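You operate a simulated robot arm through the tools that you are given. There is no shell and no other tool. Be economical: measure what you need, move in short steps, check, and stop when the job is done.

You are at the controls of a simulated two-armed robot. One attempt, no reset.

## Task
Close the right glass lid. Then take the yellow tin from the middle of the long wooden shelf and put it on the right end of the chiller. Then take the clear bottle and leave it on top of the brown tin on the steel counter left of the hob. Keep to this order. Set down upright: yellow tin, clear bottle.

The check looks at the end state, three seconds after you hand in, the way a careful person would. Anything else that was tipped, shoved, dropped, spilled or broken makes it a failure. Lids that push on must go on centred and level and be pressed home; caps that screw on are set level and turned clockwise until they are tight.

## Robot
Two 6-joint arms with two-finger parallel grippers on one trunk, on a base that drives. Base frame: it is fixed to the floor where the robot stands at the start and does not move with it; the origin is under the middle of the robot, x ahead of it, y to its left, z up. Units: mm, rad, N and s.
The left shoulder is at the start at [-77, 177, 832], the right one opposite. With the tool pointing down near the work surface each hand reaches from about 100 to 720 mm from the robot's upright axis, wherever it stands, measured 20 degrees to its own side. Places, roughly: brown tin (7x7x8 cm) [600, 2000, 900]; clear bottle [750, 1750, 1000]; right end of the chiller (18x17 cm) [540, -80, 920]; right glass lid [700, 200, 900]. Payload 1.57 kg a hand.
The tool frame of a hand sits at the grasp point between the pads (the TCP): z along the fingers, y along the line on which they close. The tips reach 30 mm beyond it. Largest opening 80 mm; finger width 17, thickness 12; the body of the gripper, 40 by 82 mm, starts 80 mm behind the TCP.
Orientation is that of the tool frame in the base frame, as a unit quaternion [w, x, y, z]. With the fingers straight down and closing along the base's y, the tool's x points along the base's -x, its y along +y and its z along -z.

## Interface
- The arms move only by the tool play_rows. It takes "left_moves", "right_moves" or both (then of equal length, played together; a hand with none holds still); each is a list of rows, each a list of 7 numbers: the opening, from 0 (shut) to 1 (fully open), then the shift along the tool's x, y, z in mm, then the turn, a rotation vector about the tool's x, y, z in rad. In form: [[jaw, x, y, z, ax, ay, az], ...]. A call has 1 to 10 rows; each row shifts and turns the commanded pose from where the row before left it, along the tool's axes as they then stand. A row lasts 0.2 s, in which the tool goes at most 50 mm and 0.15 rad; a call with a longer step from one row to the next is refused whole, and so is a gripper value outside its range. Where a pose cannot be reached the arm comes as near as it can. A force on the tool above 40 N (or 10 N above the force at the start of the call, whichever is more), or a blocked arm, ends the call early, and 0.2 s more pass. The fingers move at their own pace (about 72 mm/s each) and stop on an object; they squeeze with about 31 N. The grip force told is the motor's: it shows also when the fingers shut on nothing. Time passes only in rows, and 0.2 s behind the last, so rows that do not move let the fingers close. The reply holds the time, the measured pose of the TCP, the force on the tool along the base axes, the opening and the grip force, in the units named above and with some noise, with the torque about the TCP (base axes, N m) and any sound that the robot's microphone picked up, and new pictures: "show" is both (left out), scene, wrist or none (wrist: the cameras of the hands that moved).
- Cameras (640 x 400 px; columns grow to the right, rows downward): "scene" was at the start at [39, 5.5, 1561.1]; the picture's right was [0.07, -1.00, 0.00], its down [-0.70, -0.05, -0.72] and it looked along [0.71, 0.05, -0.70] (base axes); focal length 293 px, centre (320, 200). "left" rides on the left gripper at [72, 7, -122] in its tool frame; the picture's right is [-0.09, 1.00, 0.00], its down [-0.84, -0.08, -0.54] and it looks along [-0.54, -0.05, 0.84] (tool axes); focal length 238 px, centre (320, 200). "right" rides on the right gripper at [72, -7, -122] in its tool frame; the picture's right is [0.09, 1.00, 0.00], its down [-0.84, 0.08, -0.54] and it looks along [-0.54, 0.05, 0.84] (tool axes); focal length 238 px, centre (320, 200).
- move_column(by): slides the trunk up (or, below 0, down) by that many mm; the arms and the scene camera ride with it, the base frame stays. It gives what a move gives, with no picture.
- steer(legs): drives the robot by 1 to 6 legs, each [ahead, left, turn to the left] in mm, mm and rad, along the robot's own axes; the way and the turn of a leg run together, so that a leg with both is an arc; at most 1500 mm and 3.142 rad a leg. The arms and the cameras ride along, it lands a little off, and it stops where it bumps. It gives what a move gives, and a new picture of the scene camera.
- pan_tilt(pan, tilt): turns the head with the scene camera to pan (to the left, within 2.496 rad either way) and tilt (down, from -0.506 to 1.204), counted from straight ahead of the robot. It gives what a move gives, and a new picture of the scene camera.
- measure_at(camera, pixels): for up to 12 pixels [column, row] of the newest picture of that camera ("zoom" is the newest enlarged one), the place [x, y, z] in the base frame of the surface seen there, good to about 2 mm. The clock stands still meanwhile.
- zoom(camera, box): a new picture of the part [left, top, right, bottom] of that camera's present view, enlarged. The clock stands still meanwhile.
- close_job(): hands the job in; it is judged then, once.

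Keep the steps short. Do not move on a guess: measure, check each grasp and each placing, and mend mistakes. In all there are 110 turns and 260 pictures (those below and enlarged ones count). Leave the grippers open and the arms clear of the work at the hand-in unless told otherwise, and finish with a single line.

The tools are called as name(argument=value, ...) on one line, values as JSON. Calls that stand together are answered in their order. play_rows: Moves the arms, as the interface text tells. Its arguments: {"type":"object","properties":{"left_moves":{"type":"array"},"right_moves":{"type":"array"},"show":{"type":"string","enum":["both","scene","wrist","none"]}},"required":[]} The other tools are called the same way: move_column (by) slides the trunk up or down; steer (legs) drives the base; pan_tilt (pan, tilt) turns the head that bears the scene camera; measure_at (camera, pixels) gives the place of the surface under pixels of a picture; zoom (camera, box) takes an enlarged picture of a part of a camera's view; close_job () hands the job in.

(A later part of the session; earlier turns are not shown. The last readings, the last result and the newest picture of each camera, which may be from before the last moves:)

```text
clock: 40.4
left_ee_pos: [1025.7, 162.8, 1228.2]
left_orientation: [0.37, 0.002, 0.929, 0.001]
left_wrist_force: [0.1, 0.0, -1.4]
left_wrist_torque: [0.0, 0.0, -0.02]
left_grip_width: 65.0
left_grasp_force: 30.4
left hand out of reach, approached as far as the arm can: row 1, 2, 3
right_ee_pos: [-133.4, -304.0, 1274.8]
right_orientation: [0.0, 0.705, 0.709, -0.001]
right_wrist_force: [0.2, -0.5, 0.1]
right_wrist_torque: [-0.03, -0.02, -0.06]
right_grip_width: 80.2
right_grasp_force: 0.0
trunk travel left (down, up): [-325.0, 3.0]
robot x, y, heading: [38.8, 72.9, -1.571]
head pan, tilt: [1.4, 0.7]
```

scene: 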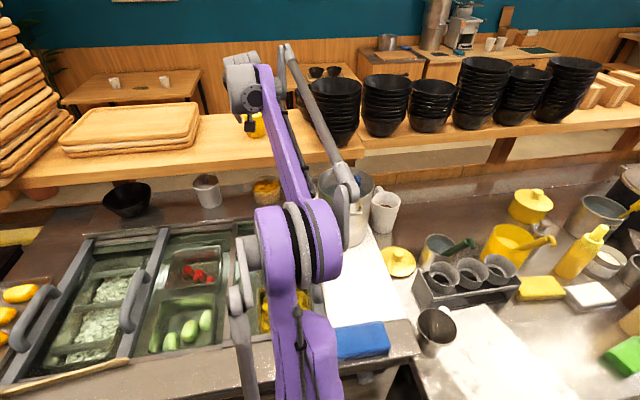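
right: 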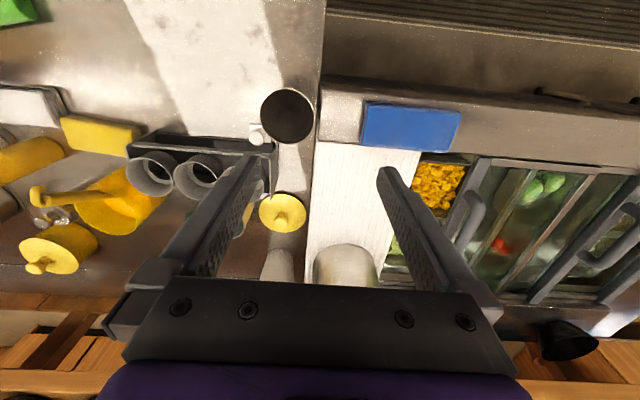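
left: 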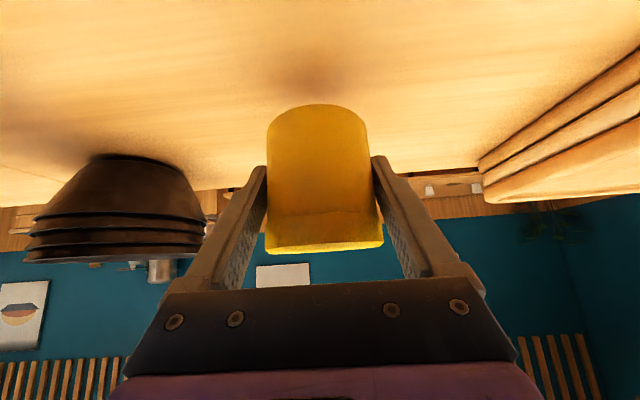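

The tin is clear of the shelf (lifted ~37 mm). I back away by strafing 170 mm right (−x) and look at the free space behind.

steer(legs=[[0, -170, 0]])

pan_tilt(pan=-0.9, tilt=0.6)

```text
clock: 42.5
left_ee_pos: [854.4, 161.4, 1226.7]
left_orientation: [0.369, 0.002, 0.929, 0.001]
left_wrist_force: [0.4, 0.5, -0.7]
left_wrist_torque: [0.06, 0.01, 0.0]
left_grip_width: 65.1
left_grasp_force: 31.0
right_ee_pos: [-304.7, -304.3, 1274.9]
right_orientation: [0.001, 0.705, 0.709, 0.0]
right_wrist_force: [-0.6, -0.6, -0.5]
right_wrist_torque: [0.01, 0.0, 0.0]
right_grip_width: 80.1
right_grasp_force: 0.1
trunk travel left (down, up): [-325.0, 3.0]
robot x, y, heading: [-134.9, 73.2, -1.569]
head pan, tilt: [1.4, 0.7]
```

scene: 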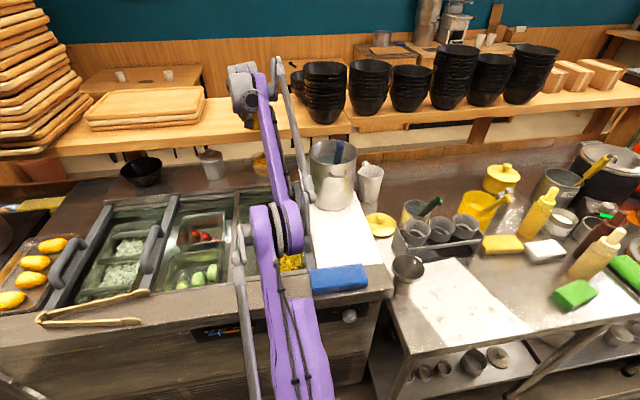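

```text
clock: 44.6
left_ee_pos: [854.7, 160.7, 1227.4]
left_orientation: [0.371, 0.001, 0.929, 0.002]
left_wrist_force: [-0.6, 0.2, -1.9]
left_wrist_torque: [0.01, 0.03, 0.0]
left_grip_width: 65.1
left_grasp_force: 30.9
right_ee_pos: [-303.3, -304.0, 1275.4]
right_orientation: [0.0, 0.705, 0.709, 0.0]
right_wrist_force: [0.3, -0.3, 0.3]
right_wrist_torque: [0.03, -0.03, 0.02]
right_grip_width: 80.1
right_grasp_force: 0.0
trunk travel left (down, up): [-325.0, 3.0]
robot x, y, heading: [-136.9, 77.6, -1.564]
head pan, tilt: [-0.901, 0.6]
```

scene: 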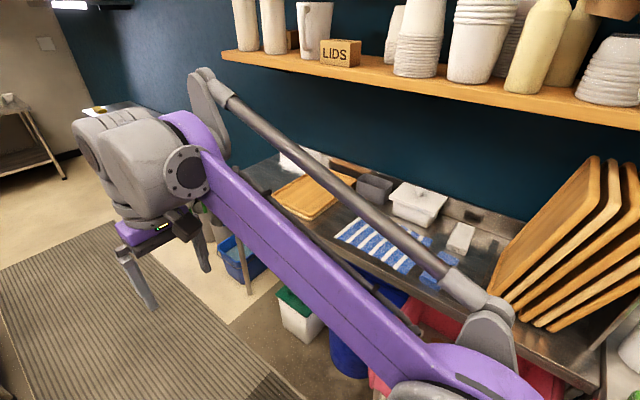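

measure_at(camera="scene", pixels=[[440, 320], [560, 365], [330, 240], [640, 105], [400, 85], [500, 300], [480, 370], [250, 190], [300, 320], [345, 350]])

```text
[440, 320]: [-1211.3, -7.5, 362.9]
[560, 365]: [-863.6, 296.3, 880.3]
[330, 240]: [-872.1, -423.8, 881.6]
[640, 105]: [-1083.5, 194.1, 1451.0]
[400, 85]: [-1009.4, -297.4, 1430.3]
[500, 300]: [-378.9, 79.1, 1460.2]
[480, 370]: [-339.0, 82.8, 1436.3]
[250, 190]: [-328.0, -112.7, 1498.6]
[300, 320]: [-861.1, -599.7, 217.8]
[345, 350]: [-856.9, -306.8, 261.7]
```

There is room behind (counter at x≈−865). I strafe 290 mm further right, then drive 240 ahead (−y), so the hand arrives in front of the pot at about (564, −80), clear of the ladle at x≈646.

steer(legs=[[0, -290, 0], [240, 0, 0]])

pan_tilt(pan=1.4, tilt=0.65)

```text
clock: 49.1
left_ee_pos: [565.5, -74.9, 1227.5]
left_orientation: [0.37, -0.001, 0.929, 0.003]
left_wrist_force: [-0.1, -0.1, -1.1]
left_wrist_torque: [-0.04, 0.0, -0.01]
left_grip_width: 65.1
left_grasp_force: 30.8
right_ee_pos: [-591.0, -547.4, 1275.0]
right_orientation: [0.001, 0.703, 0.711, -0.001]
right_wrist_force: [0.7, 0.1, 0.0]
right_wrist_torque: [0.01, 0.0, 0.02]
right_grip_width: 79.9
right_grasp_force: 0.0
trunk travel left (down, up): [-325.0, 3.0]
robot x, y, heading: [-424.5, -166.5, -1.558]
head pan, tilt: [-0.901, 0.6]
```

scene: 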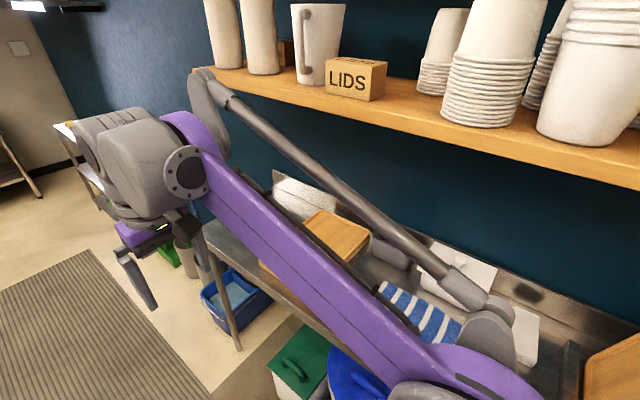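

```text
clock: 51.3
left_ee_pos: [565.2, -75.6, 1227.3]
left_orientation: [0.37, -0.002, 0.929, 0.003]
left_wrist_force: [0.0, 0.5, -1.4]
left_wrist_torque: [-0.01, 0.03, 0.01]
left_grip_width: 65.2
left_grasp_force: 31.1
right_ee_pos: [-591.5, -548.9, 1275.9]
right_orientation: [0.0, 0.703, 0.711, -0.001]
right_wrist_force: [0.1, -0.5, 0.1]
right_wrist_torque: [0.0, 0.0, -0.02]
right_grip_width: 79.7
right_grasp_force: 0.0
trunk travel left (down, up): [-325.0, 3.0]
robot x, y, heading: [-423.2, -169.9, -1.561]
head pan, tilt: [1.4, 0.649]
```

scene: 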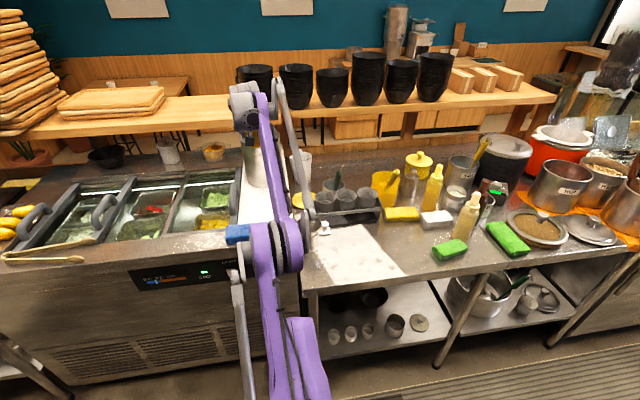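

The hand is above the white board. I check the board and surroundings in the wrist view.

zoom(camera="left", box=[0, 0, 640, 400])

```text
1.00 times, centred on (320, 200) of left (not enlarged: the box is as wide or as high as the picture)
```

zoom: 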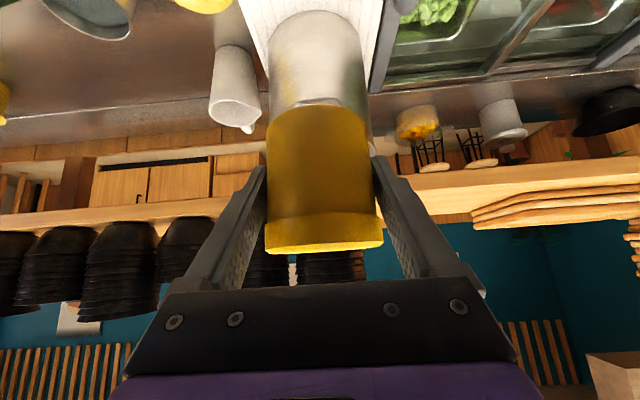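

I descend in slow steps to about z 985, moving back to x≈540.

play_rows(left_moves=[[0, 30.8, -0.7, 26.3, 0, 0, 0], [0, 30.8, -0.7, 26.3, 0, 0, 0], [0, 30.8, -0.7, 26.3, 0, 0, 0], [0, 30.8, -0.7, 26.3, 0, 0, 0], [0, 30.8, -0.7, 26.3, 0, 0, 0], [0, 30.8, -0.7, 26.3, 0, 0, 0], [0, 0, 0, 0, 0, 0, 0]], show="both")

```text
clock: 52.9
left_ee_pos: [539.7, -79.6, 986.3]
left_orientation: [0.37, -0.001, 0.929, 0.002]
left_wrist_force: [-0.5, 0.9, -0.6]
left_wrist_torque: [-0.02, 0.04, 0.04]
left_grip_width: 65.2
left_grasp_force: 31.6
right_ee_pos: [-591.3, -547.7, 1275.5]
right_orientation: [0.001, 0.704, 0.71, -0.001]
right_wrist_force: [-0.5, -0.3, -0.5]
right_wrist_torque: [0.01, -0.03, 0.01]
right_grip_width: 79.8
right_grasp_force: 0.1
trunk travel left (down, up): [-325.0, 3.0]
robot x, y, heading: [-423.3, -165.3, -1.565]
head pan, tilt: [1.4, 0.649]
```

scene: 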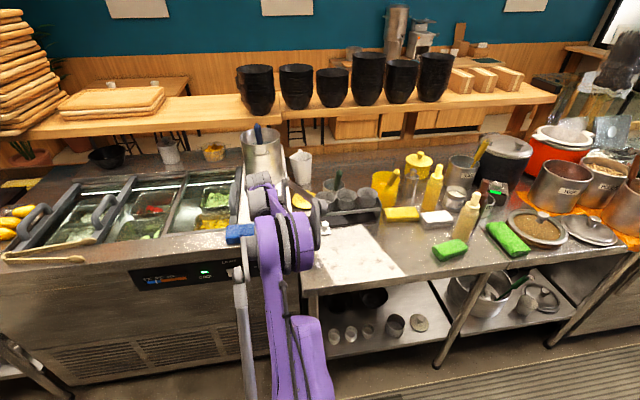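
left: 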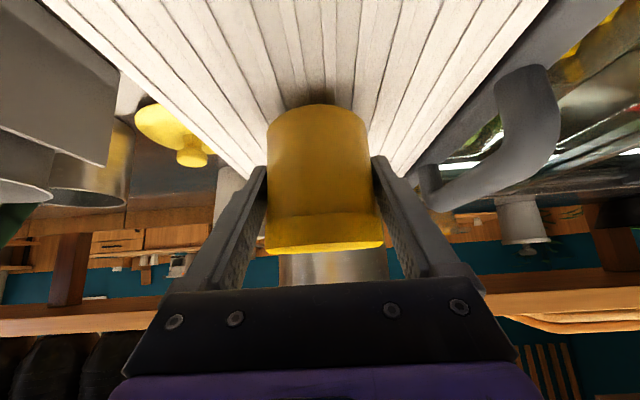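

Centred over the board. I lower in 4 mm steps until contact.

play_rows(left_moves=[[0, 2.8, 0, 2.9, 0, 0, 0], [0, 2.8, 0, 2.9, 0, 0, 0], [0, 2.8, 0, 2.9, 0, 0, 0], [0, 2.1, 0, 2.2, 0, 0, 0], [0, 1.4, 0, 1.5, 0, 0, 0], [0, 0, 0, 0, 0, 0, 0]], show="wrist")

```text
clock: 54.3
left_ee_pos: [539.4, -79.5, 971.8]
left_orientation: [0.372, -0.001, 0.928, 0.002]
left_wrist_force: [4.9, 0.8, 11.7]
left_wrist_torque: [0.0, 0.03, 0.0]
left_grip_width: 65.2
left_grasp_force: 31.1
right_ee_pos: [-593.1, -548.1, 1275.9]
right_orientation: [0.001, 0.704, 0.71, -0.001]
right_wrist_force: [0.8, 0.0, -0.6]
right_wrist_torque: [0.0, 0.01, -0.03]
right_grip_width: 79.9
right_grasp_force: 0.1
trunk travel left (down, up): [-325.0, 3.0]
robot x, y, heading: [-422.5, -170.7, -1.557]
head pan, tilt: [1.4, 0.649]
```

left: 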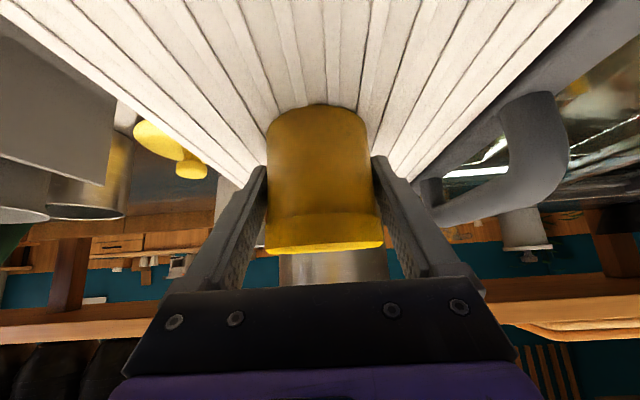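

Contact (12 N). I open and draw back along the fingers.

play_rows(left_moves=[[1, -1.4, 0, -1.4, 0, 0, 0], [1, 0, 0, 0, 0, 0, 0], [1, 0, 0, 0, 0, 0, 0], [1, 0, 0, -20, 0, 0, 0], [1, 0, 0, -40, 0, 0, 0], [1, 0, 0, -40, 0, 0, 0], [1, 0, 0, -40, 0, 0, 0], [1, 0, 0, 0, 0, 0, 0]], show="wrist")

```text
clock: 56.1
left_ee_pos: [444.0, -79.5, 1071.8]
left_orientation: [0.369, 0.0, 0.929, 0.002]
left_wrist_force: [0.3, 0.3, -0.1]
left_wrist_torque: [-0.01, 0.03, -0.01]
left_grip_width: 79.7
left_grasp_force: 0.1
right_ee_pos: [-591.2, -549.2, 1275.7]
right_orientation: [-0.002, 0.703, 0.711, -0.002]
right_wrist_force: [-0.5, 0.3, 0.7]
right_wrist_torque: [-0.03, 0.05, 0.01]
right_grip_width: 79.7
right_grasp_force: 0.0
trunk travel left (down, up): [-325.0, 3.0]
robot x, y, heading: [-421.1, -168.3, -1.562]
head pan, tilt: [1.4, 0.649]
```

left: 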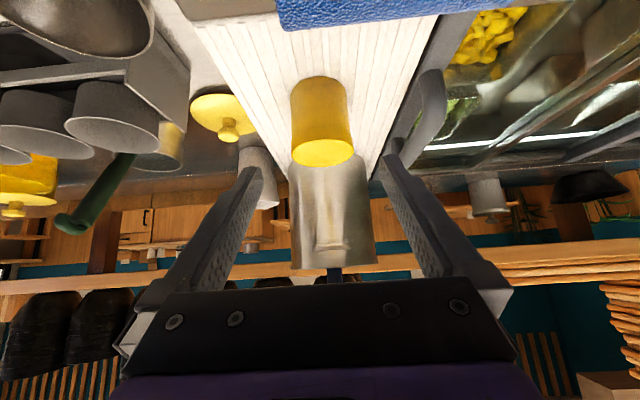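

The tin stands upright and free. I raise the hand ~160 mm, then swing the arm back to the robot's front.

play_rows(left_moves=[[1, -27, 0, -29, 0, 0, 0], [1, -27, 0, -29, 0, 0, 0], [1, -27, 0, -29, 0, 0, 0], [1, -27, 0, -29, 0, 0, 0], [1, 0, -46, 0, 0.0472, 0, 0.0472], [1, 0, -46, 0, 0.0472, 0, 0.0472], [1, 0, -46, 0, 0.0472, 0, 0.0472], [1, 0, -46, 0, 0.0472, 0, 0.0472], [1, 0, -46, 0, 0.0472, 0, 0.0472], [1, 0, -46, 0, 0.0472, 0, 0.0472]], show="none")

play_rows(left_moves=[[1, 0, -46, 0, 0.0472, 0, 0.0472], [1, 0, -46, 0, 0.0472, 0, 0.0472], [1, 0, -46, 0, 0.0472, 0, 0.0472], [1, 0, -46, 0, 0.0472, 0, 0.0472], [1, 0, -46, 0, 0.0472, 0, 0.0472], [1, 0, -46, 0, 0.0472, 0, 0.0472], [1, 0, -46, 0, 0.0472, 0, 0.0472], [1, 0, -46, 0, 0.0472, 0, 0.0472], [1, 0, -46, 0, 0.0472, 0, 0.0472], [1, 0, -46, 0, 0.0472, 0, 0.0472]], show="scene")

```text
clock: 58.3
left_ee_pos: [396.7, -351.8, 1231.9]
left_orientation: [0.363, 0.182, 0.911, -0.076]
left_wrist_force: [0.1, 0.1, 0.4]
left_wrist_torque: [0.01, 0.02, 0.0]
left_grip_width: 80.0
left_grasp_force: 0.1
right_ee_pos: [-591.4, -549.5, 1274.6]
right_orientation: [0.0, 0.704, 0.711, 0.001]
right_wrist_force: [0.3, -0.3, 0.0]
right_wrist_torque: [0.04, 0.01, 0.01]
right_grip_width: 79.9
right_grasp_force: 0.0
trunk travel left (down, up): [-325.0, 3.0]
robot x, y, heading: [-418.7, -171.2, -1.567]
head pan, tilt: [1.4, 0.649]
```

```text
clock: 60.5
left_ee_pos: [106.4, -697.2, 1239.1]
left_orientation: [0.319, 0.467, 0.8, -0.199]
left_wrist_force: [-0.3, 0.0, -0.3]
left_wrist_torque: [-0.03, 0.03, 0.03]
left_grip_width: 79.7
left_grasp_force: 0.1
right_ee_pos: [-592.4, -549.3, 1274.6]
right_orientation: [0.001, 0.703, 0.711, -0.001]
right_wrist_force: [0.1, 0.5, 0.9]
right_wrist_torque: [0.02, 0.01, -0.01]
right_grip_width: 80.0
right_grasp_force: 0.0
trunk travel left (down, up): [-325.0, 3.0]
robot x, y, heading: [-422.9, -167.6, -1.566]
head pan, tilt: [1.4, 0.649]
```

scene: 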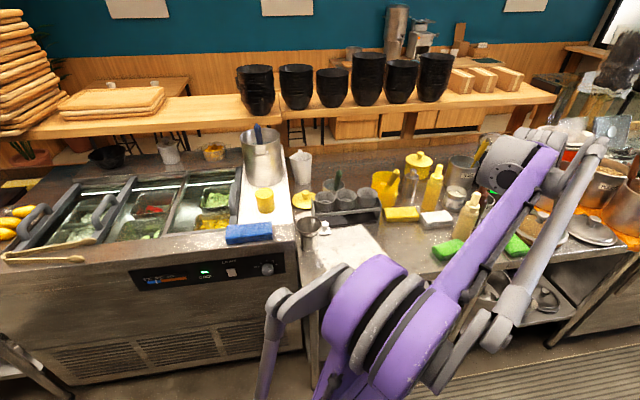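

Tin stands fine on the board. I finish the swing and pull the hand in.

play_rows(left_moves=[[1, 0, -46, 0, 0.05, 0, 0.05], [1, 0, -46, 0, 0.05, 0, 0.05], [1, 0, -46, 0, 0.05, 0, 0.05], [1, 0, -46, 0, 0.05, 0, 0.05], [1, 0, -46, 0, 0.05, 0, 0.05], [1, 0, -46, 0, 0.05, 0, 0.05], [1, 0, -46, 0, 0.05, 0, 0.05], [1, 33, 0, -31, 0, 0, 0], [1, 33, 0, -31, 0, 0, 0], [1, 33, 0, -31, 0, 0, 0]], show="none")

play_rows(left_moves=[[1, 33, 0, -31, 0, 0, 0], [1, 33, 0, -31, 0, 0, 0], [1, 33, 0, -31, 0, 0, 0], [1, 0, 0, 0, 0, 0, 0]], show="none")

steer(legs=[[0, 0, 1.566]])

pan_tilt(pan=1.0, tilt=0.4)

```text
clock: 62.7
left_ee_pos: [-200.7, -654.0, 1242.5]
left_orientation: [0.262, 0.646, 0.661, -0.277]
left_wrist_force: [-0.5, 0.1, 0.0]
left_wrist_torque: [0.02, 0.01, 0.0]
left_grip_width: 79.8
left_grasp_force: 0.1
right_ee_pos: [-591.3, -546.9, 1276.2]
right_orientation: [0.0, 0.703, 0.711, 0.0]
right_wrist_force: [0.2, 0.0, 0.3]
right_wrist_torque: [0.01, 0.03, -0.01]
right_grip_width: 79.9
right_grasp_force: 0.1
trunk travel left (down, up): [-325.0, 3.0]
robot x, y, heading: [-422.0, -168.3, -1.555]
head pan, tilt: [1.4, 0.649]
```

```text
clock: 63.7
left_ee_pos: [-201.3, -518.6, 1238.7]
left_orientation: [0.263, 0.645, 0.662, -0.276]
left_wrist_force: [0.8, 0.9, 0.3]
left_wrist_torque: [0.03, 0.02, 0.0]
left_grip_width: 79.9
left_grasp_force: 0.1
right_ee_pos: [-593.0, -549.0, 1274.4]
right_orientation: [0.0, 0.703, 0.711, 0.0]
right_wrist_force: [-0.1, 0.6, 0.4]
right_wrist_torque: [0.02, -0.02, 0.02]
right_grip_width: 80.0
right_grasp_force: 0.1
trunk travel left (down, up): [-325.0, 3.0]
robot x, y, heading: [-420.6, -171.0, -1.556]
head pan, tilt: [1.4, 0.649]
```

```text
clock: 67.9
left_ee_pos: [-78.0, 58.0, 1238.6]
left_orientation: [0.381, -0.021, 0.924, -0.007]
left_wrist_force: [0.0, 0.6, 0.0]
left_wrist_torque: [-0.03, 0.03, 0.01]
left_grip_width: 79.9
left_grasp_force: 0.0
right_ee_pos: [-40.8, -331.4, 1274.9]
right_orientation: [0.001, -0.015, 1.0, 0.0]
right_wrist_force: [-0.6, -0.4, -0.2]
right_wrist_torque: [-0.03, 0.0, -0.03]
right_grip_width: 80.3
right_grasp_force: 0.1
trunk travel left (down, up): [-325.0, 3.0]
robot x, y, heading: [-421.7, -168.2, 0.027]
head pan, tilt: [1.4, 0.649]
```

scene: 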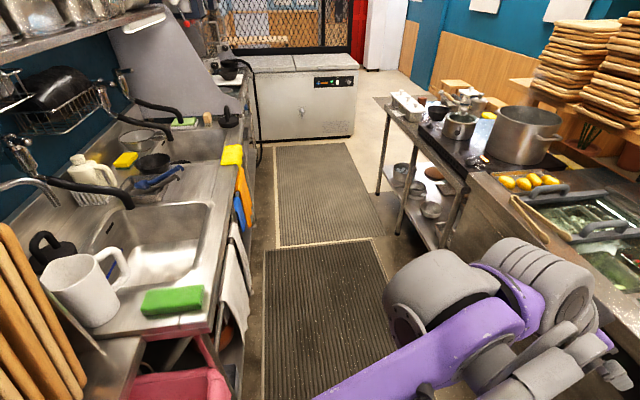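

```text
clock: 68.8
left_ee_pos: [-78.2, 58.2, 1238.5]
left_orientation: [0.381, -0.021, 0.924, -0.006]
left_wrist_force: [-0.6, 0.0, 0.2]
left_wrist_torque: [0.0, -0.01, 0.02]
left_grip_width: 79.9
left_grasp_force: 0.1
right_ee_pos: [-39.9, -330.3, 1274.9]
right_orientation: [0.001, -0.013, 1.0, 0.0]
right_wrist_force: [-0.4, -0.4, 0.4]
right_wrist_torque: [0.0, 0.04, 0.02]
right_grip_width: 80.2
right_grasp_force: 0.1
trunk travel left (down, up): [-325.0, 3.0]
robot x, y, heading: [-422.2, -173.8, 0.026]
head pan, tilt: [1.0, 0.4]
```

scene: 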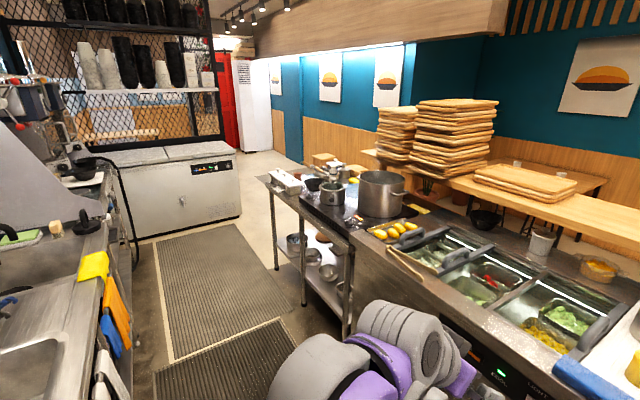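

I go ahead 200 mm, then strafe left along the counter to y≈1750.

steer(legs=[[200, 0, -0.026], [0, 1400, 0], [0, 500, 0]])

pan_tilt(pan=0.0, tilt=0.6)

```text
clock: 86.9
left_ee_pos: [127.7, 1941.5, 1238.6]
left_orientation: [0.38, -0.005, 0.925, -0.013]
left_wrist_force: [0.8, 0.2, -0.1]
left_wrist_torque: [-0.07, 0.02, 0.0]
left_grip_width: 80.0
left_grasp_force: 0.1
right_ee_pos: [152.2, 1551.7, 1273.9]
right_orientation: [0.002, 0.002, 1.0, 0.0]
right_wrist_force: [-0.3, 0.2, -0.4]
right_wrist_torque: [-0.03, 0.01, 0.03]
right_grip_width: 80.1
right_grasp_force: 0.1
trunk travel left (down, up): [-325.0, 3.0]
robot x, y, heading: [-220.2, 1729.3, -0.004]
head pan, tilt: [1.0, 0.4]
```

scene: 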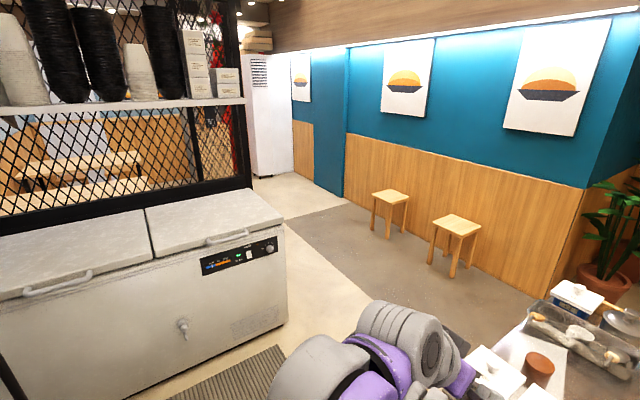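

```text
clock: 88.2
left_ee_pos: [127.9, 1942.3, 1239.0]
left_orientation: [0.382, -0.007, 0.924, -0.011]
left_wrist_force: [-1.1, -0.4, -0.2]
left_wrist_torque: [-0.02, 0.01, 0.01]
left_grip_width: 80.0
left_grasp_force: 0.1
right_ee_pos: [153.6, 1551.5, 1274.3]
right_orientation: [0.0, 0.001, 1.0, -0.001]
right_wrist_force: [-0.1, -0.3, 0.4]
right_wrist_torque: [0.02, 0.01, -0.06]
right_grip_width: 79.9
right_grasp_force: 0.0
trunk travel left (down, up): [-325.0, 3.0]
robot x, y, heading: [-226.3, 1722.5, -0.005]
head pan, tilt: [0.0, 0.6]
```

scene: 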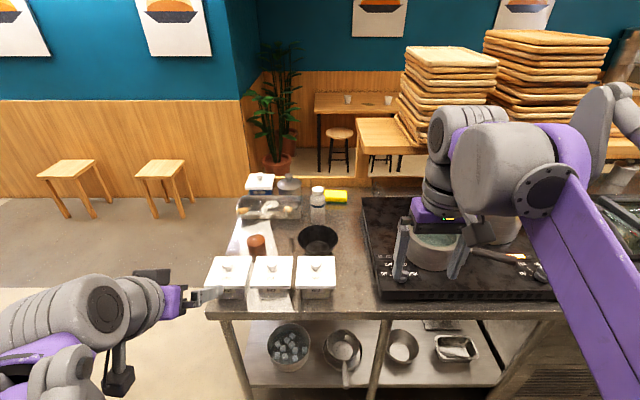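

I see the brown tin at (257, 245) and a clear bottle with white cap at (318, 200). I zoom in.

zoom(camera="scene", box=[200, 150, 400, 310])

```text
2.50 times, centred on (300, 230) of scene
```

zoom: 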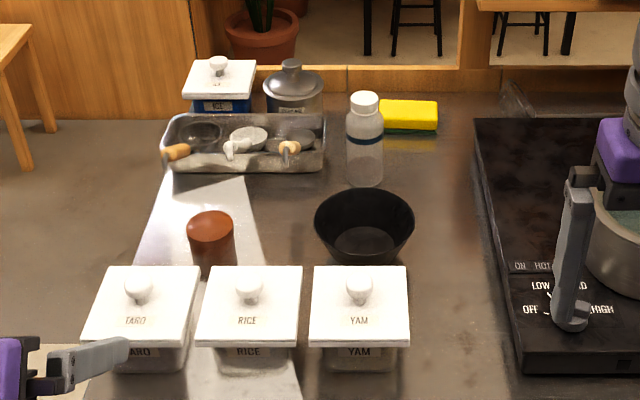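

measure_at(camera="zoom", pixels=[[365, 98], [365, 118], [348, 130], [382, 130], [365, 160], [365, 185], [211, 228], [188, 232], [234, 232], [211, 212], [211, 244], [212, 275]])

measure_at(camera="zoom", pixels=[[248, 285], [138, 285], [360, 285], [365, 195], [325, 215], [412, 215], [240, 150], [320, 130], [410, 115], [280, 370], [430, 250], [270, 210]])

```text
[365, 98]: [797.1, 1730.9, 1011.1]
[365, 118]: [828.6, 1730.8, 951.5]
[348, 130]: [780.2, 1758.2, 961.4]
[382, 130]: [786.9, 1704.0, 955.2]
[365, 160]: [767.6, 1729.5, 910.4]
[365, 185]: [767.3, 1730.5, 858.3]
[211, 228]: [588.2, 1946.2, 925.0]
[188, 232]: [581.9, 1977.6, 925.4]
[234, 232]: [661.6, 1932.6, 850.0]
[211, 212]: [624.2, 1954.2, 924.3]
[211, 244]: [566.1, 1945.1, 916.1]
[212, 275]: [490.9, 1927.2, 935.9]
```

```text
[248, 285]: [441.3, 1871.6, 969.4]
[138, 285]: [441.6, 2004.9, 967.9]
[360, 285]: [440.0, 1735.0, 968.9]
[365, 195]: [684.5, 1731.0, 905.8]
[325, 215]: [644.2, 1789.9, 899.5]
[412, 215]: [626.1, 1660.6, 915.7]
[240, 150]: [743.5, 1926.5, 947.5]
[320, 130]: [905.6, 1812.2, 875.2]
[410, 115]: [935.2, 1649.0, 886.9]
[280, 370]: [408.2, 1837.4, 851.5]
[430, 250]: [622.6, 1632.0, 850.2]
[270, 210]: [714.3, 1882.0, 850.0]
```

Bottle: axis (797, 1731), Ø≈56, z 850–1012. Brown tin: top z 925, axis about (596, 1948). I'll use the right arm, tool down. I check the counter's front edge and then strafe left.

measure_at(camera="scene", pixels=[[300, 303], [300, 312], [360, 305], [225, 300], [300, 325], [370, 340], [235, 355]])

steer(legs=[[0, 245, 0]])

```text
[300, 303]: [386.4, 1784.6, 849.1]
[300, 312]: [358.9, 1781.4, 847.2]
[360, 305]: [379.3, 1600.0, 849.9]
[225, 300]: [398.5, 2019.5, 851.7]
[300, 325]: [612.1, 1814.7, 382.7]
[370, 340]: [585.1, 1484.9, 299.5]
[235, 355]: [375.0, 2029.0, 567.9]
```

```text
clock: 90.9
left_ee_pos: [127.7, 2186.0, 1238.3]
left_orientation: [0.382, -0.007, 0.924, -0.012]
left_wrist_force: [-0.1, 0.1, -0.7]
left_wrist_torque: [0.03, 0.02, -0.01]
left_grip_width: 80.1
left_grasp_force: 0.1
right_ee_pos: [153.3, 1797.1, 1275.4]
right_orientation: [0.001, 0.0, 1.0, -0.001]
right_wrist_force: [0.1, 0.3, -0.6]
right_wrist_torque: [0.0, 0.03, -0.01]
right_grip_width: 80.1
right_grasp_force: 0.1
trunk travel left (down, up): [-325.0, 3.0]
robot x, y, heading: [-222.4, 1968.9, 0.004]
head pan, tilt: [0.0, 0.6]
```

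scene: 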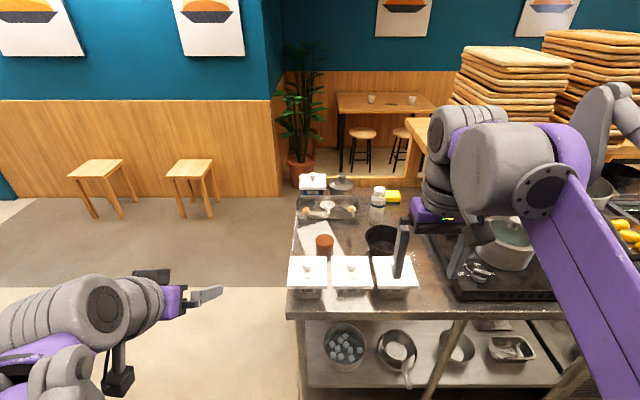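

Counter front at x≈359; base nose is ~300 ahead of its axis, so I stop at robot x≈43. I drive ahead 265.

steer(legs=[[265, 0, 0]])

play_rows(right_moves=[[1, 0, 0, 0, 0, -0.133, 0], [1, 0, 0, 0, 0, -0.133, 0], [1, 0, 0, 0, 0, -0.134, 0], [1, 0, 0, 0, 0, 0, 0]], show="both")

```text
clock: 92.8
left_ee_pos: [390.9, 2186.0, 1238.9]
left_orientation: [0.382, -0.006, 0.924, -0.013]
left_wrist_force: [-0.5, -0.2, -0.5]
left_wrist_torque: [-0.04, 0.0, 0.01]
left_grip_width: 80.0
left_grasp_force: 0.1
right_ee_pos: [417.0, 1796.3, 1275.1]
right_orientation: [0.001, 0.001, 1.0, 0.001]
right_wrist_force: [0.1, 0.3, 0.0]
right_wrist_torque: [0.0, 0.0, -0.03]
right_grip_width: 79.9
right_grasp_force: 0.0
trunk travel left (down, up): [-325.0, 3.0]
robot x, y, heading: [41.9, 1970.4, -0.004]
head pan, tilt: [0.0, 0.6]
```

scene: 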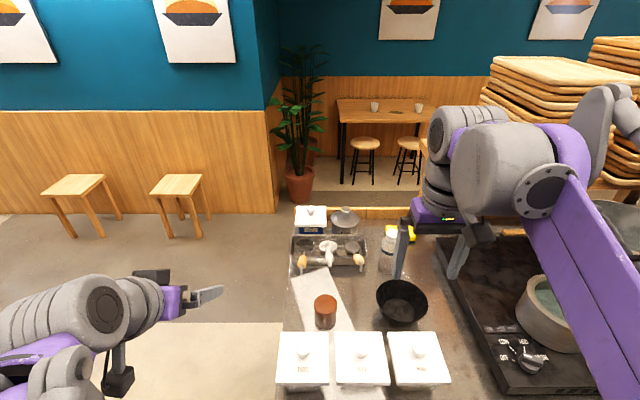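

```text
clock: 93.8
left_ee_pos: [391.7, 2184.3, 1238.2]
left_orientation: [0.381, -0.006, 0.924, -0.012]
left_wrist_force: [-0.4, 0.7, 0.1]
left_wrist_torque: [0.0, 0.01, 0.01]
left_grip_width: 80.2
left_grasp_force: 0.1
right_ee_pos: [417.3, 1795.9, 1274.8]
right_orientation: [0.2, 0.0, 0.98, 0.0]
right_wrist_force: [-0.2, 1.0, 0.1]
right_wrist_torque: [0.0, 0.0, -0.03]
right_grip_width: 80.2
right_grasp_force: 0.1
trunk travel left (down, up): [-325.0, 3.0]
robot x, y, heading: [43.4, 1967.5, -0.004]
head pan, tilt: [0.0, 0.6]
```

scene: 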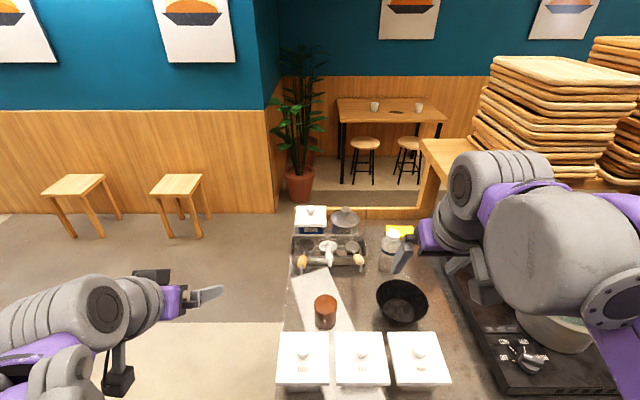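
right: 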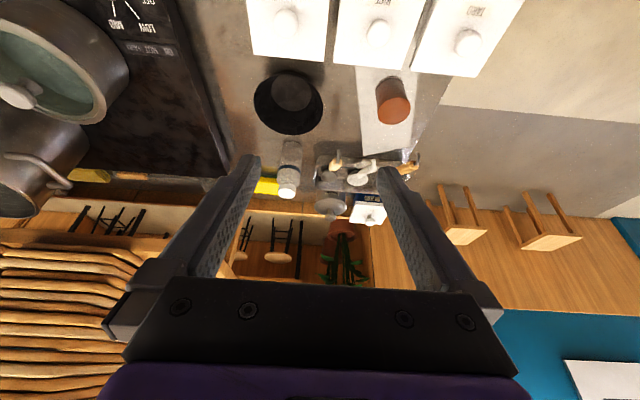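

I bring the right hand to about (735, 1731, 1097), before and above the bottle.

play_rows(right_moves=[[1, -28, -8.1, 36, 0, 0, 0], [1, -28, -8.1, 36, 0, 0, 0], [1, -28, -8.1, 36, 0, 0, 0], [1, -28, -8.1, 36, 0, 0, 0], [1, -28, -8.1, 36, 0, 0, 0], [1, -28, -8.1, 36, 0, 0, 0], [1, -28, -8.1, 36, 0, 0, 0], [1, -27.6, -8.1, 35.6, 0, 0, 0], [1, 0, 0, 0, 0, 0, 0]], show="both")

```text
clock: 95.8
left_ee_pos: [390.3, 2184.8, 1239.8]
left_orientation: [0.382, -0.006, 0.924, -0.013]
left_wrist_force: [0.2, -1.0, 0.0]
left_wrist_torque: [0.02, 0.01, 0.02]
left_grip_width: 80.0
left_grasp_force: 0.0
right_ee_pos: [735.3, 1728.5, 1096.2]
right_orientation: [0.199, 0.001, 0.98, 0.0]
right_wrist_force: [0.1, 0.9, -0.3]
right_wrist_torque: [-0.01, -0.07, -0.03]
right_grip_width: 79.9
right_grasp_force: 0.0
trunk travel left (down, up): [-325.0, 3.0]
robot x, y, heading: [37.6, 1968.9, -0.004]
head pan, tilt: [0.0, 0.6]
```

scene: 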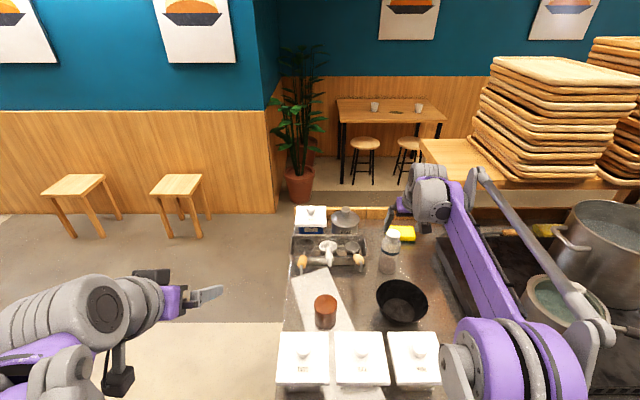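
right: 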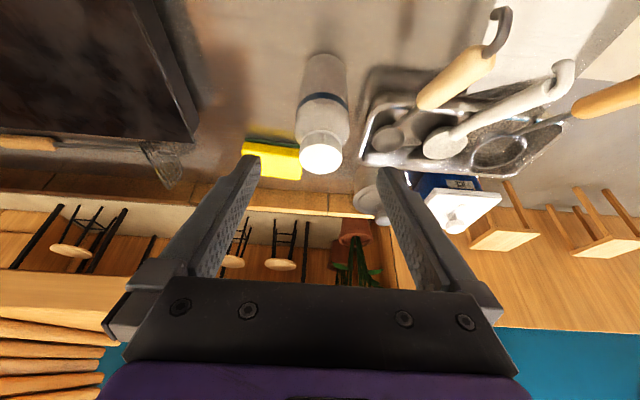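

zoom(camera="right", box=[220, 20, 500, 200])

```text
2.22 times, centred on (360, 110) of right
```

zoom: 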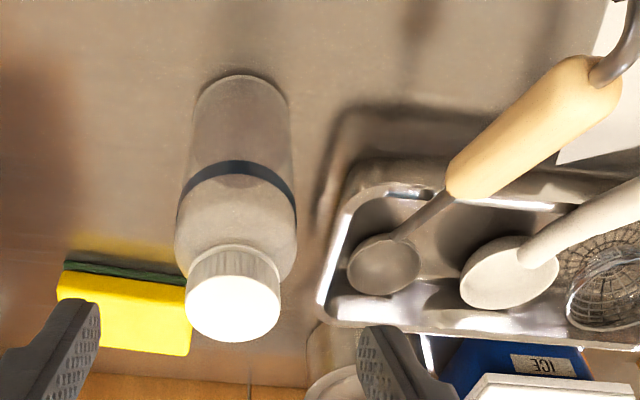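

measure_at(camera="zoom", pixels=[[233, 308], [190, 305], [279, 305], [233, 278], [233, 335], [182, 195], [292, 200], [235, 165], [450, 190], [325, 310], [345, 215], [540, 110]])

```text
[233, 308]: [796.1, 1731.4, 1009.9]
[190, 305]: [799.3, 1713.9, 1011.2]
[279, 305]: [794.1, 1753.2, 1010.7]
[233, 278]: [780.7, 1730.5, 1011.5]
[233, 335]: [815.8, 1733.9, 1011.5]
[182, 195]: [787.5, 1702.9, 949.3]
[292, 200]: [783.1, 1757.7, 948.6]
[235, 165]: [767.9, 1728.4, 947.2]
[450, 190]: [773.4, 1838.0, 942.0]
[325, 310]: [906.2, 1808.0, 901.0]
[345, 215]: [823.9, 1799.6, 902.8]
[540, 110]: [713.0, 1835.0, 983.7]
```

Bottle axis (797, 1732), clear of the tray (y≥1800). I slide down along the fingers by 161 mm to straddle the body at z≈947.

play_rows(right_moves=[[1, 1, 3, 40, 0, 0, 0], [1, 0, 0, 40, 0, 0, 0], [1, 0, 0, 40, 0, 0, 0], [1, 0, 0, 25, 0, 0, 0], [1, 0, 0, 16, 0, 0, 0], [1, 0, 0, 0, 0, 0, 0]], show="wrist")

```text
clock: 97.2
left_ee_pos: [392.6, 2185.8, 1238.8]
left_orientation: [0.382, -0.006, 0.924, -0.012]
left_wrist_force: [0.1, -0.3, 0.2]
left_wrist_torque: [0.05, -0.02, 0.01]
left_grip_width: 79.9
left_grasp_force: 0.0
right_ee_pos: [797.3, 1733.5, 948.3]
right_orientation: [0.199, 0.001, 0.98, 0.0]
right_wrist_force: [0.3, 0.7, -0.6]
right_wrist_torque: [0.01, -0.01, 0.0]
right_grip_width: 80.1
right_grasp_force: 0.1
trunk travel left (down, up): [-325.0, 3.0]
robot x, y, heading: [37.0, 1968.3, 0.001]
head pan, tilt: [0.0, 0.6]
```

right: 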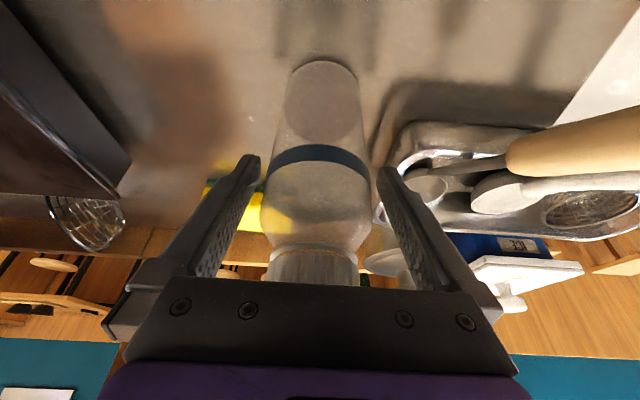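

Bottle between the pads, no contact yet. I close.

play_rows(right_moves=[[0, 0, 0, 0, 0, 0, 0], [0, 0, 0, 0, 0, 0, 0], [0, 0, 0, 0, 0, 0, 0]], show="wrist")

```text
clock: 98.0
left_ee_pos: [392.8, 2185.4, 1240.1]
left_orientation: [0.381, -0.006, 0.925, -0.013]
left_wrist_force: [0.2, 0.0, 0.2]
left_wrist_torque: [-0.01, 0.0, 0.0]
left_grip_width: 79.8
left_grasp_force: 0.0
right_ee_pos: [797.9, 1732.7, 949.5]
right_orientation: [0.199, 0.001, 0.98, 0.0]
right_wrist_force: [0.3, -0.4, 0.7]
right_wrist_torque: [0.02, -0.05, -0.01]
right_grip_width: 61.5
right_grasp_force: 31.0
trunk travel left (down, up): [-325.0, 3.0]
robot x, y, heading: [39.2, 1970.3, -0.0]
head pan, tilt: [0.0, 0.6]
```

right: 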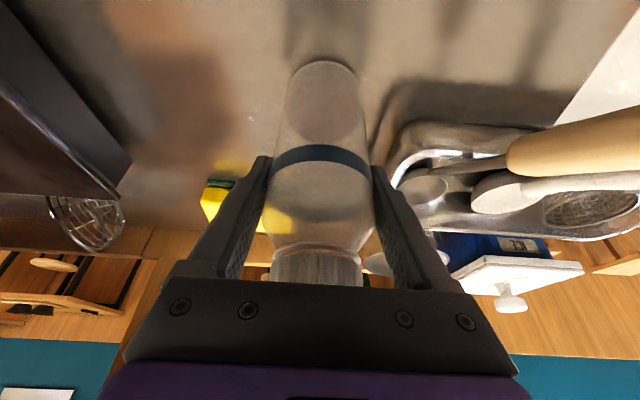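

Gripped (61.5 mm, 31 N). I lift straight up ~180 mm.

play_rows(right_moves=[[0, -8, 0, -18, 0, 0, 0], [0, -15.6, 0, -36.8, 0, 0, 0], [0, -13, 0, -37, 0, 0, 0], [0, -10, 0, -38, 0, 0, 0], [0, -10, 0, -38, 0, 0, 0], [0, 0, 0, 0, 0, 0, 0]], show="both")

```text
clock: 99.4
left_ee_pos: [392.7, 2185.9, 1239.0]
left_orientation: [0.381, -0.005, 0.924, -0.013]
left_wrist_force: [-0.9, 0.7, -0.3]
left_wrist_torque: [0.04, 0.01, 0.05]
left_grip_width: 79.9
left_grasp_force: 0.0
right_ee_pos: [785.0, 1733.1, 1126.1]
right_orientation: [0.2, 0.001, 0.98, 0.0]
right_wrist_force: [0.2, 0.2, -1.6]
right_wrist_torque: [-0.04, 0.01, 0.02]
right_grip_width: 61.5
right_grasp_force: 31.2
trunk travel left (down, up): [-325.0, 3.0]
robot x, y, heading: [40.8, 1970.3, -0.001]
head pan, tilt: [0.0, 0.6]
```

scene: 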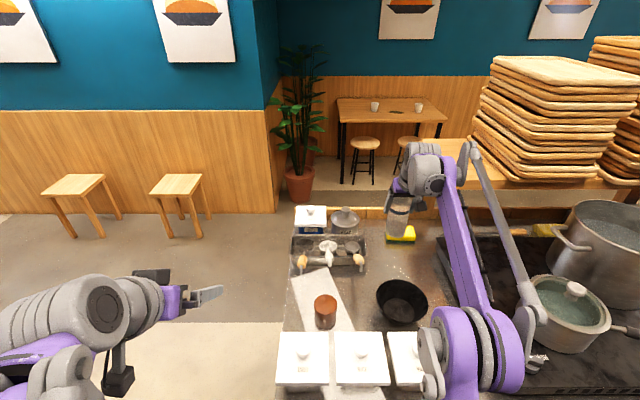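
right: 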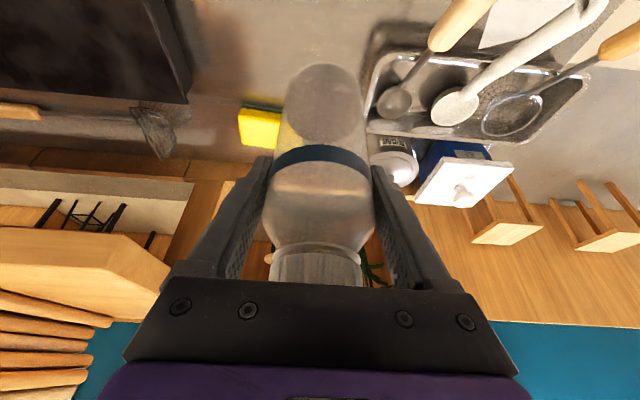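

The bottle is up and straight (bottom ~99 mm below TCP). I zoom on the brown tin to get its centre.

zoom(camera="scene", box=[285, 275, 365, 340])

```text
6.15 times, centred on (325, 308) of scene
```

zoom: 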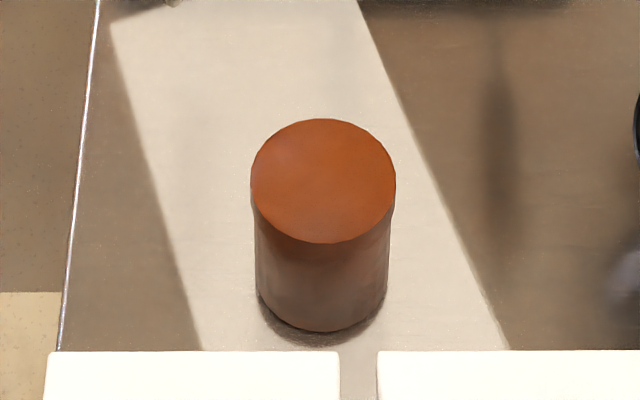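

measure_at(camera="zoom", pixels=[[323, 180], [256, 180], [391, 180], [323, 123], [323, 238], [323, 325], [280, 140], [366, 140], [280, 222], [368, 222]])

```text
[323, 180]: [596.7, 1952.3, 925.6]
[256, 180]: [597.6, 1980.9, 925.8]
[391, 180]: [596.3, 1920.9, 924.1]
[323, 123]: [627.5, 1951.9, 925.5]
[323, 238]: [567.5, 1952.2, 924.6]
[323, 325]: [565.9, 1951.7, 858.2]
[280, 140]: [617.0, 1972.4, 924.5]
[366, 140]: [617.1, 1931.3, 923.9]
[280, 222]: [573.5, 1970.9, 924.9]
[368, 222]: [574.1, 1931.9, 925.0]
```

Brown tin: centre (597, 1951.5), top z 925, Ø 64. I carry the bottle over it at z≈1090 (bottom ~990).

play_rows(right_moves=[[0, 26.6, 31.2, -5.7, 0, 0, 0], [0, 26.6, 31.2, -5.7, 0, 0, 0], [0, 26.6, 31.2, -5.7, 0, 0, 0], [0, 26.6, 31.2, -5.7, 0, 0, 0], [0, 26.6, 31.2, -5.7, 0, 0, 0], [0, 26.6, 31.2, -5.7, 0, 0, 0], [0, 26.6, 31.2, -5.6, 0, 0, 0], [0, 0, 0, 0, 0, 0, 0]], show="both")

```text
clock: 101.2
left_ee_pos: [392.1, 2185.1, 1239.4]
left_orientation: [0.382, -0.006, 0.924, -0.012]
left_wrist_force: [-0.2, 0.6, 1.0]
left_wrist_torque: [0.02, 0.01, 0.0]
left_grip_width: 80.2
left_grasp_force: 0.0
right_ee_pos: [598.7, 1952.7, 1089.2]
right_orientation: [0.2, 0.001, 0.98, 0.0]
right_wrist_force: [1.0, 0.3, -1.1]
right_wrist_torque: [0.0, -0.03, -0.01]
right_grip_width: 61.4
right_grasp_force: 31.3
trunk travel left (down, up): [-325.0, 3.0]
robot x, y, heading: [39.0, 1968.2, -0.002]
head pan, tilt: [0.0, 0.6]
```

scene: 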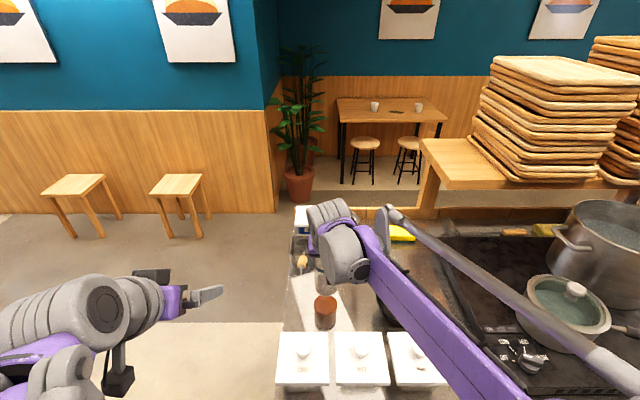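
right: 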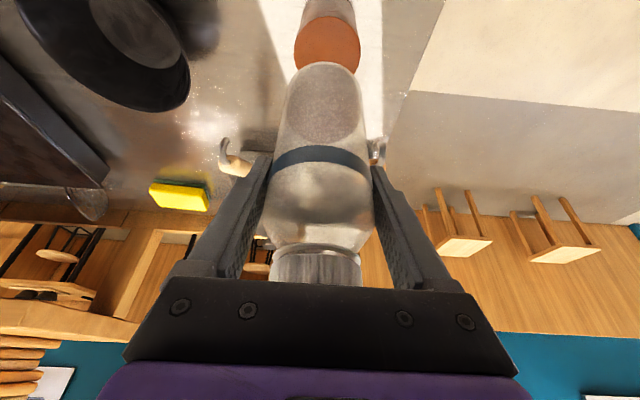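

Lower 50 mm, to leave ~15 mm gap, and check alignment.

play_rows(right_moves=[[0, 9.8, -1, 23, 0, 0, 0], [0, 9.8, 0, 23, 0, 0, 0], [0, 0, 0, 0, 0, 0, 0]], show="wrist")

zoom(camera="right", box=[240, 0, 400, 100])

zoom(camera="scene", box=[270, 200, 400, 340])

```text
clock: 102.0
left_ee_pos: [391.5, 2185.4, 1239.2]
left_orientation: [0.381, -0.006, 0.925, -0.013]
left_wrist_force: [-0.3, 0.2, 0.0]
left_wrist_torque: [0.01, -0.05, -0.02]
left_grip_width: 80.2
left_grasp_force: 0.1
right_ee_pos: [597.4, 1950.4, 1039.1]
right_orientation: [0.199, 0.0, 0.98, -0.001]
right_wrist_force: [0.8, -0.6, -1.4]
right_wrist_torque: [-0.01, 0.0, -0.02]
right_grip_width: 61.0
right_grasp_force: 31.3
trunk travel left (down, up): [-325.0, 3.0]
robot x, y, heading: [39.3, 1970.8, -0.005]
head pan, tilt: [0.0, 0.6]
```

right: 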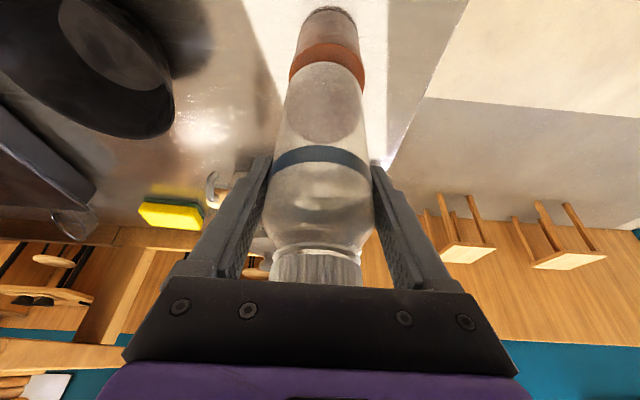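

```text
4.00 times, centred on (320, 50) of right
```

zoom: 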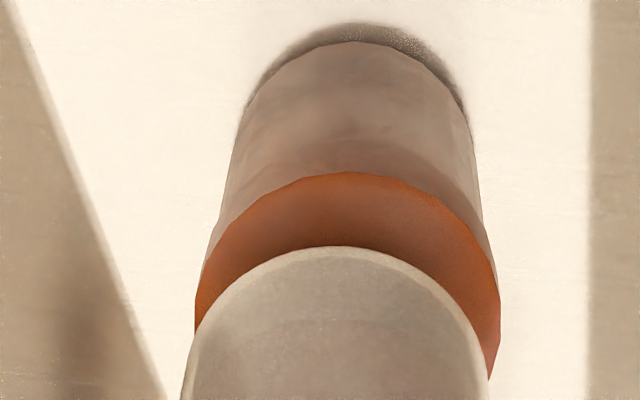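

```text
2.86 times, centred on (335, 270) of scene
```

zoom: 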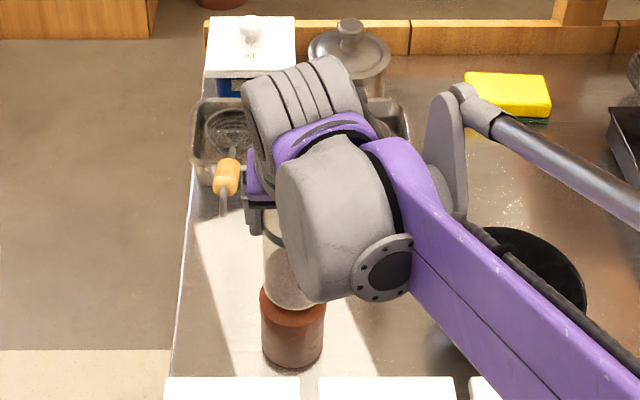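

measure_at(camera="right", pixels=[[324, 64], [327, 44], [285, 92], [364, 92], [324, 66], [291, 75], [364, 75]])

```text
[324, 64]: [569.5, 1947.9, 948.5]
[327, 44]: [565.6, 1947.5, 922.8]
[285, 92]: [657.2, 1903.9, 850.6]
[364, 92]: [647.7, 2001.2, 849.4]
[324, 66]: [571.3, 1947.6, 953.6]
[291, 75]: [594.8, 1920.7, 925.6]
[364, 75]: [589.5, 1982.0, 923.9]
```

Aligned: bottle axis ≈597, tin axis 597. Nudge +1 in y and lower gently in 3 mm steps to contact.

play_rows(right_moves=[[0, 1.6, 1, 3.7, 0, 0, 0], [0, 1.6, 0, 3.7, 0, 0, 0], [0, 1.2, 0, 2.8, 0, 0, 0], [0, 0.8, 0, 1.8, 0, 0, 0], [0, 0.6, 0, 1.4, 0, 0, 0], [0, 0, 0, 0, 0, 0, 0]], show="wrist")

```text
clock: 103.4
left_ee_pos: [393.0, 2186.3, 1239.7]
left_orientation: [0.381, -0.006, 0.924, -0.012]
left_wrist_force: [0.5, 0.9, -0.7]
left_wrist_torque: [-0.02, 0.0, 0.01]
left_grip_width: 79.7
left_grasp_force: 0.0
right_ee_pos: [597.2, 1951.9, 1024.6]
right_orientation: [0.2, 0.001, 0.98, 0.0]
right_wrist_force: [0.0, 0.0, -1.9]
right_wrist_torque: [0.03, 0.01, 0.01]
right_grip_width: 61.3
right_grasp_force: 31.3
trunk travel left (down, up): [-325.0, 3.0]
robot x, y, heading: [40.0, 1969.5, -0.001]
head pan, tilt: [0.0, 0.6]
```

right: 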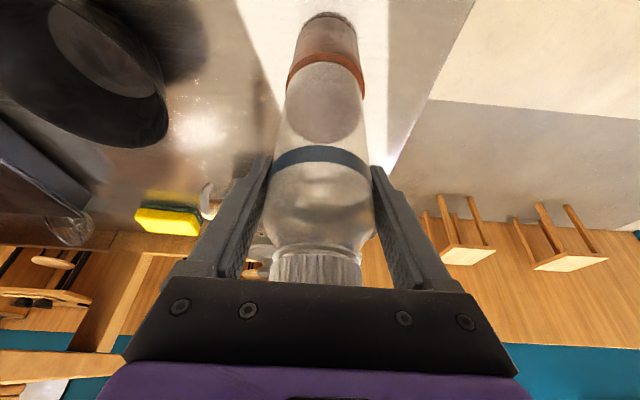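

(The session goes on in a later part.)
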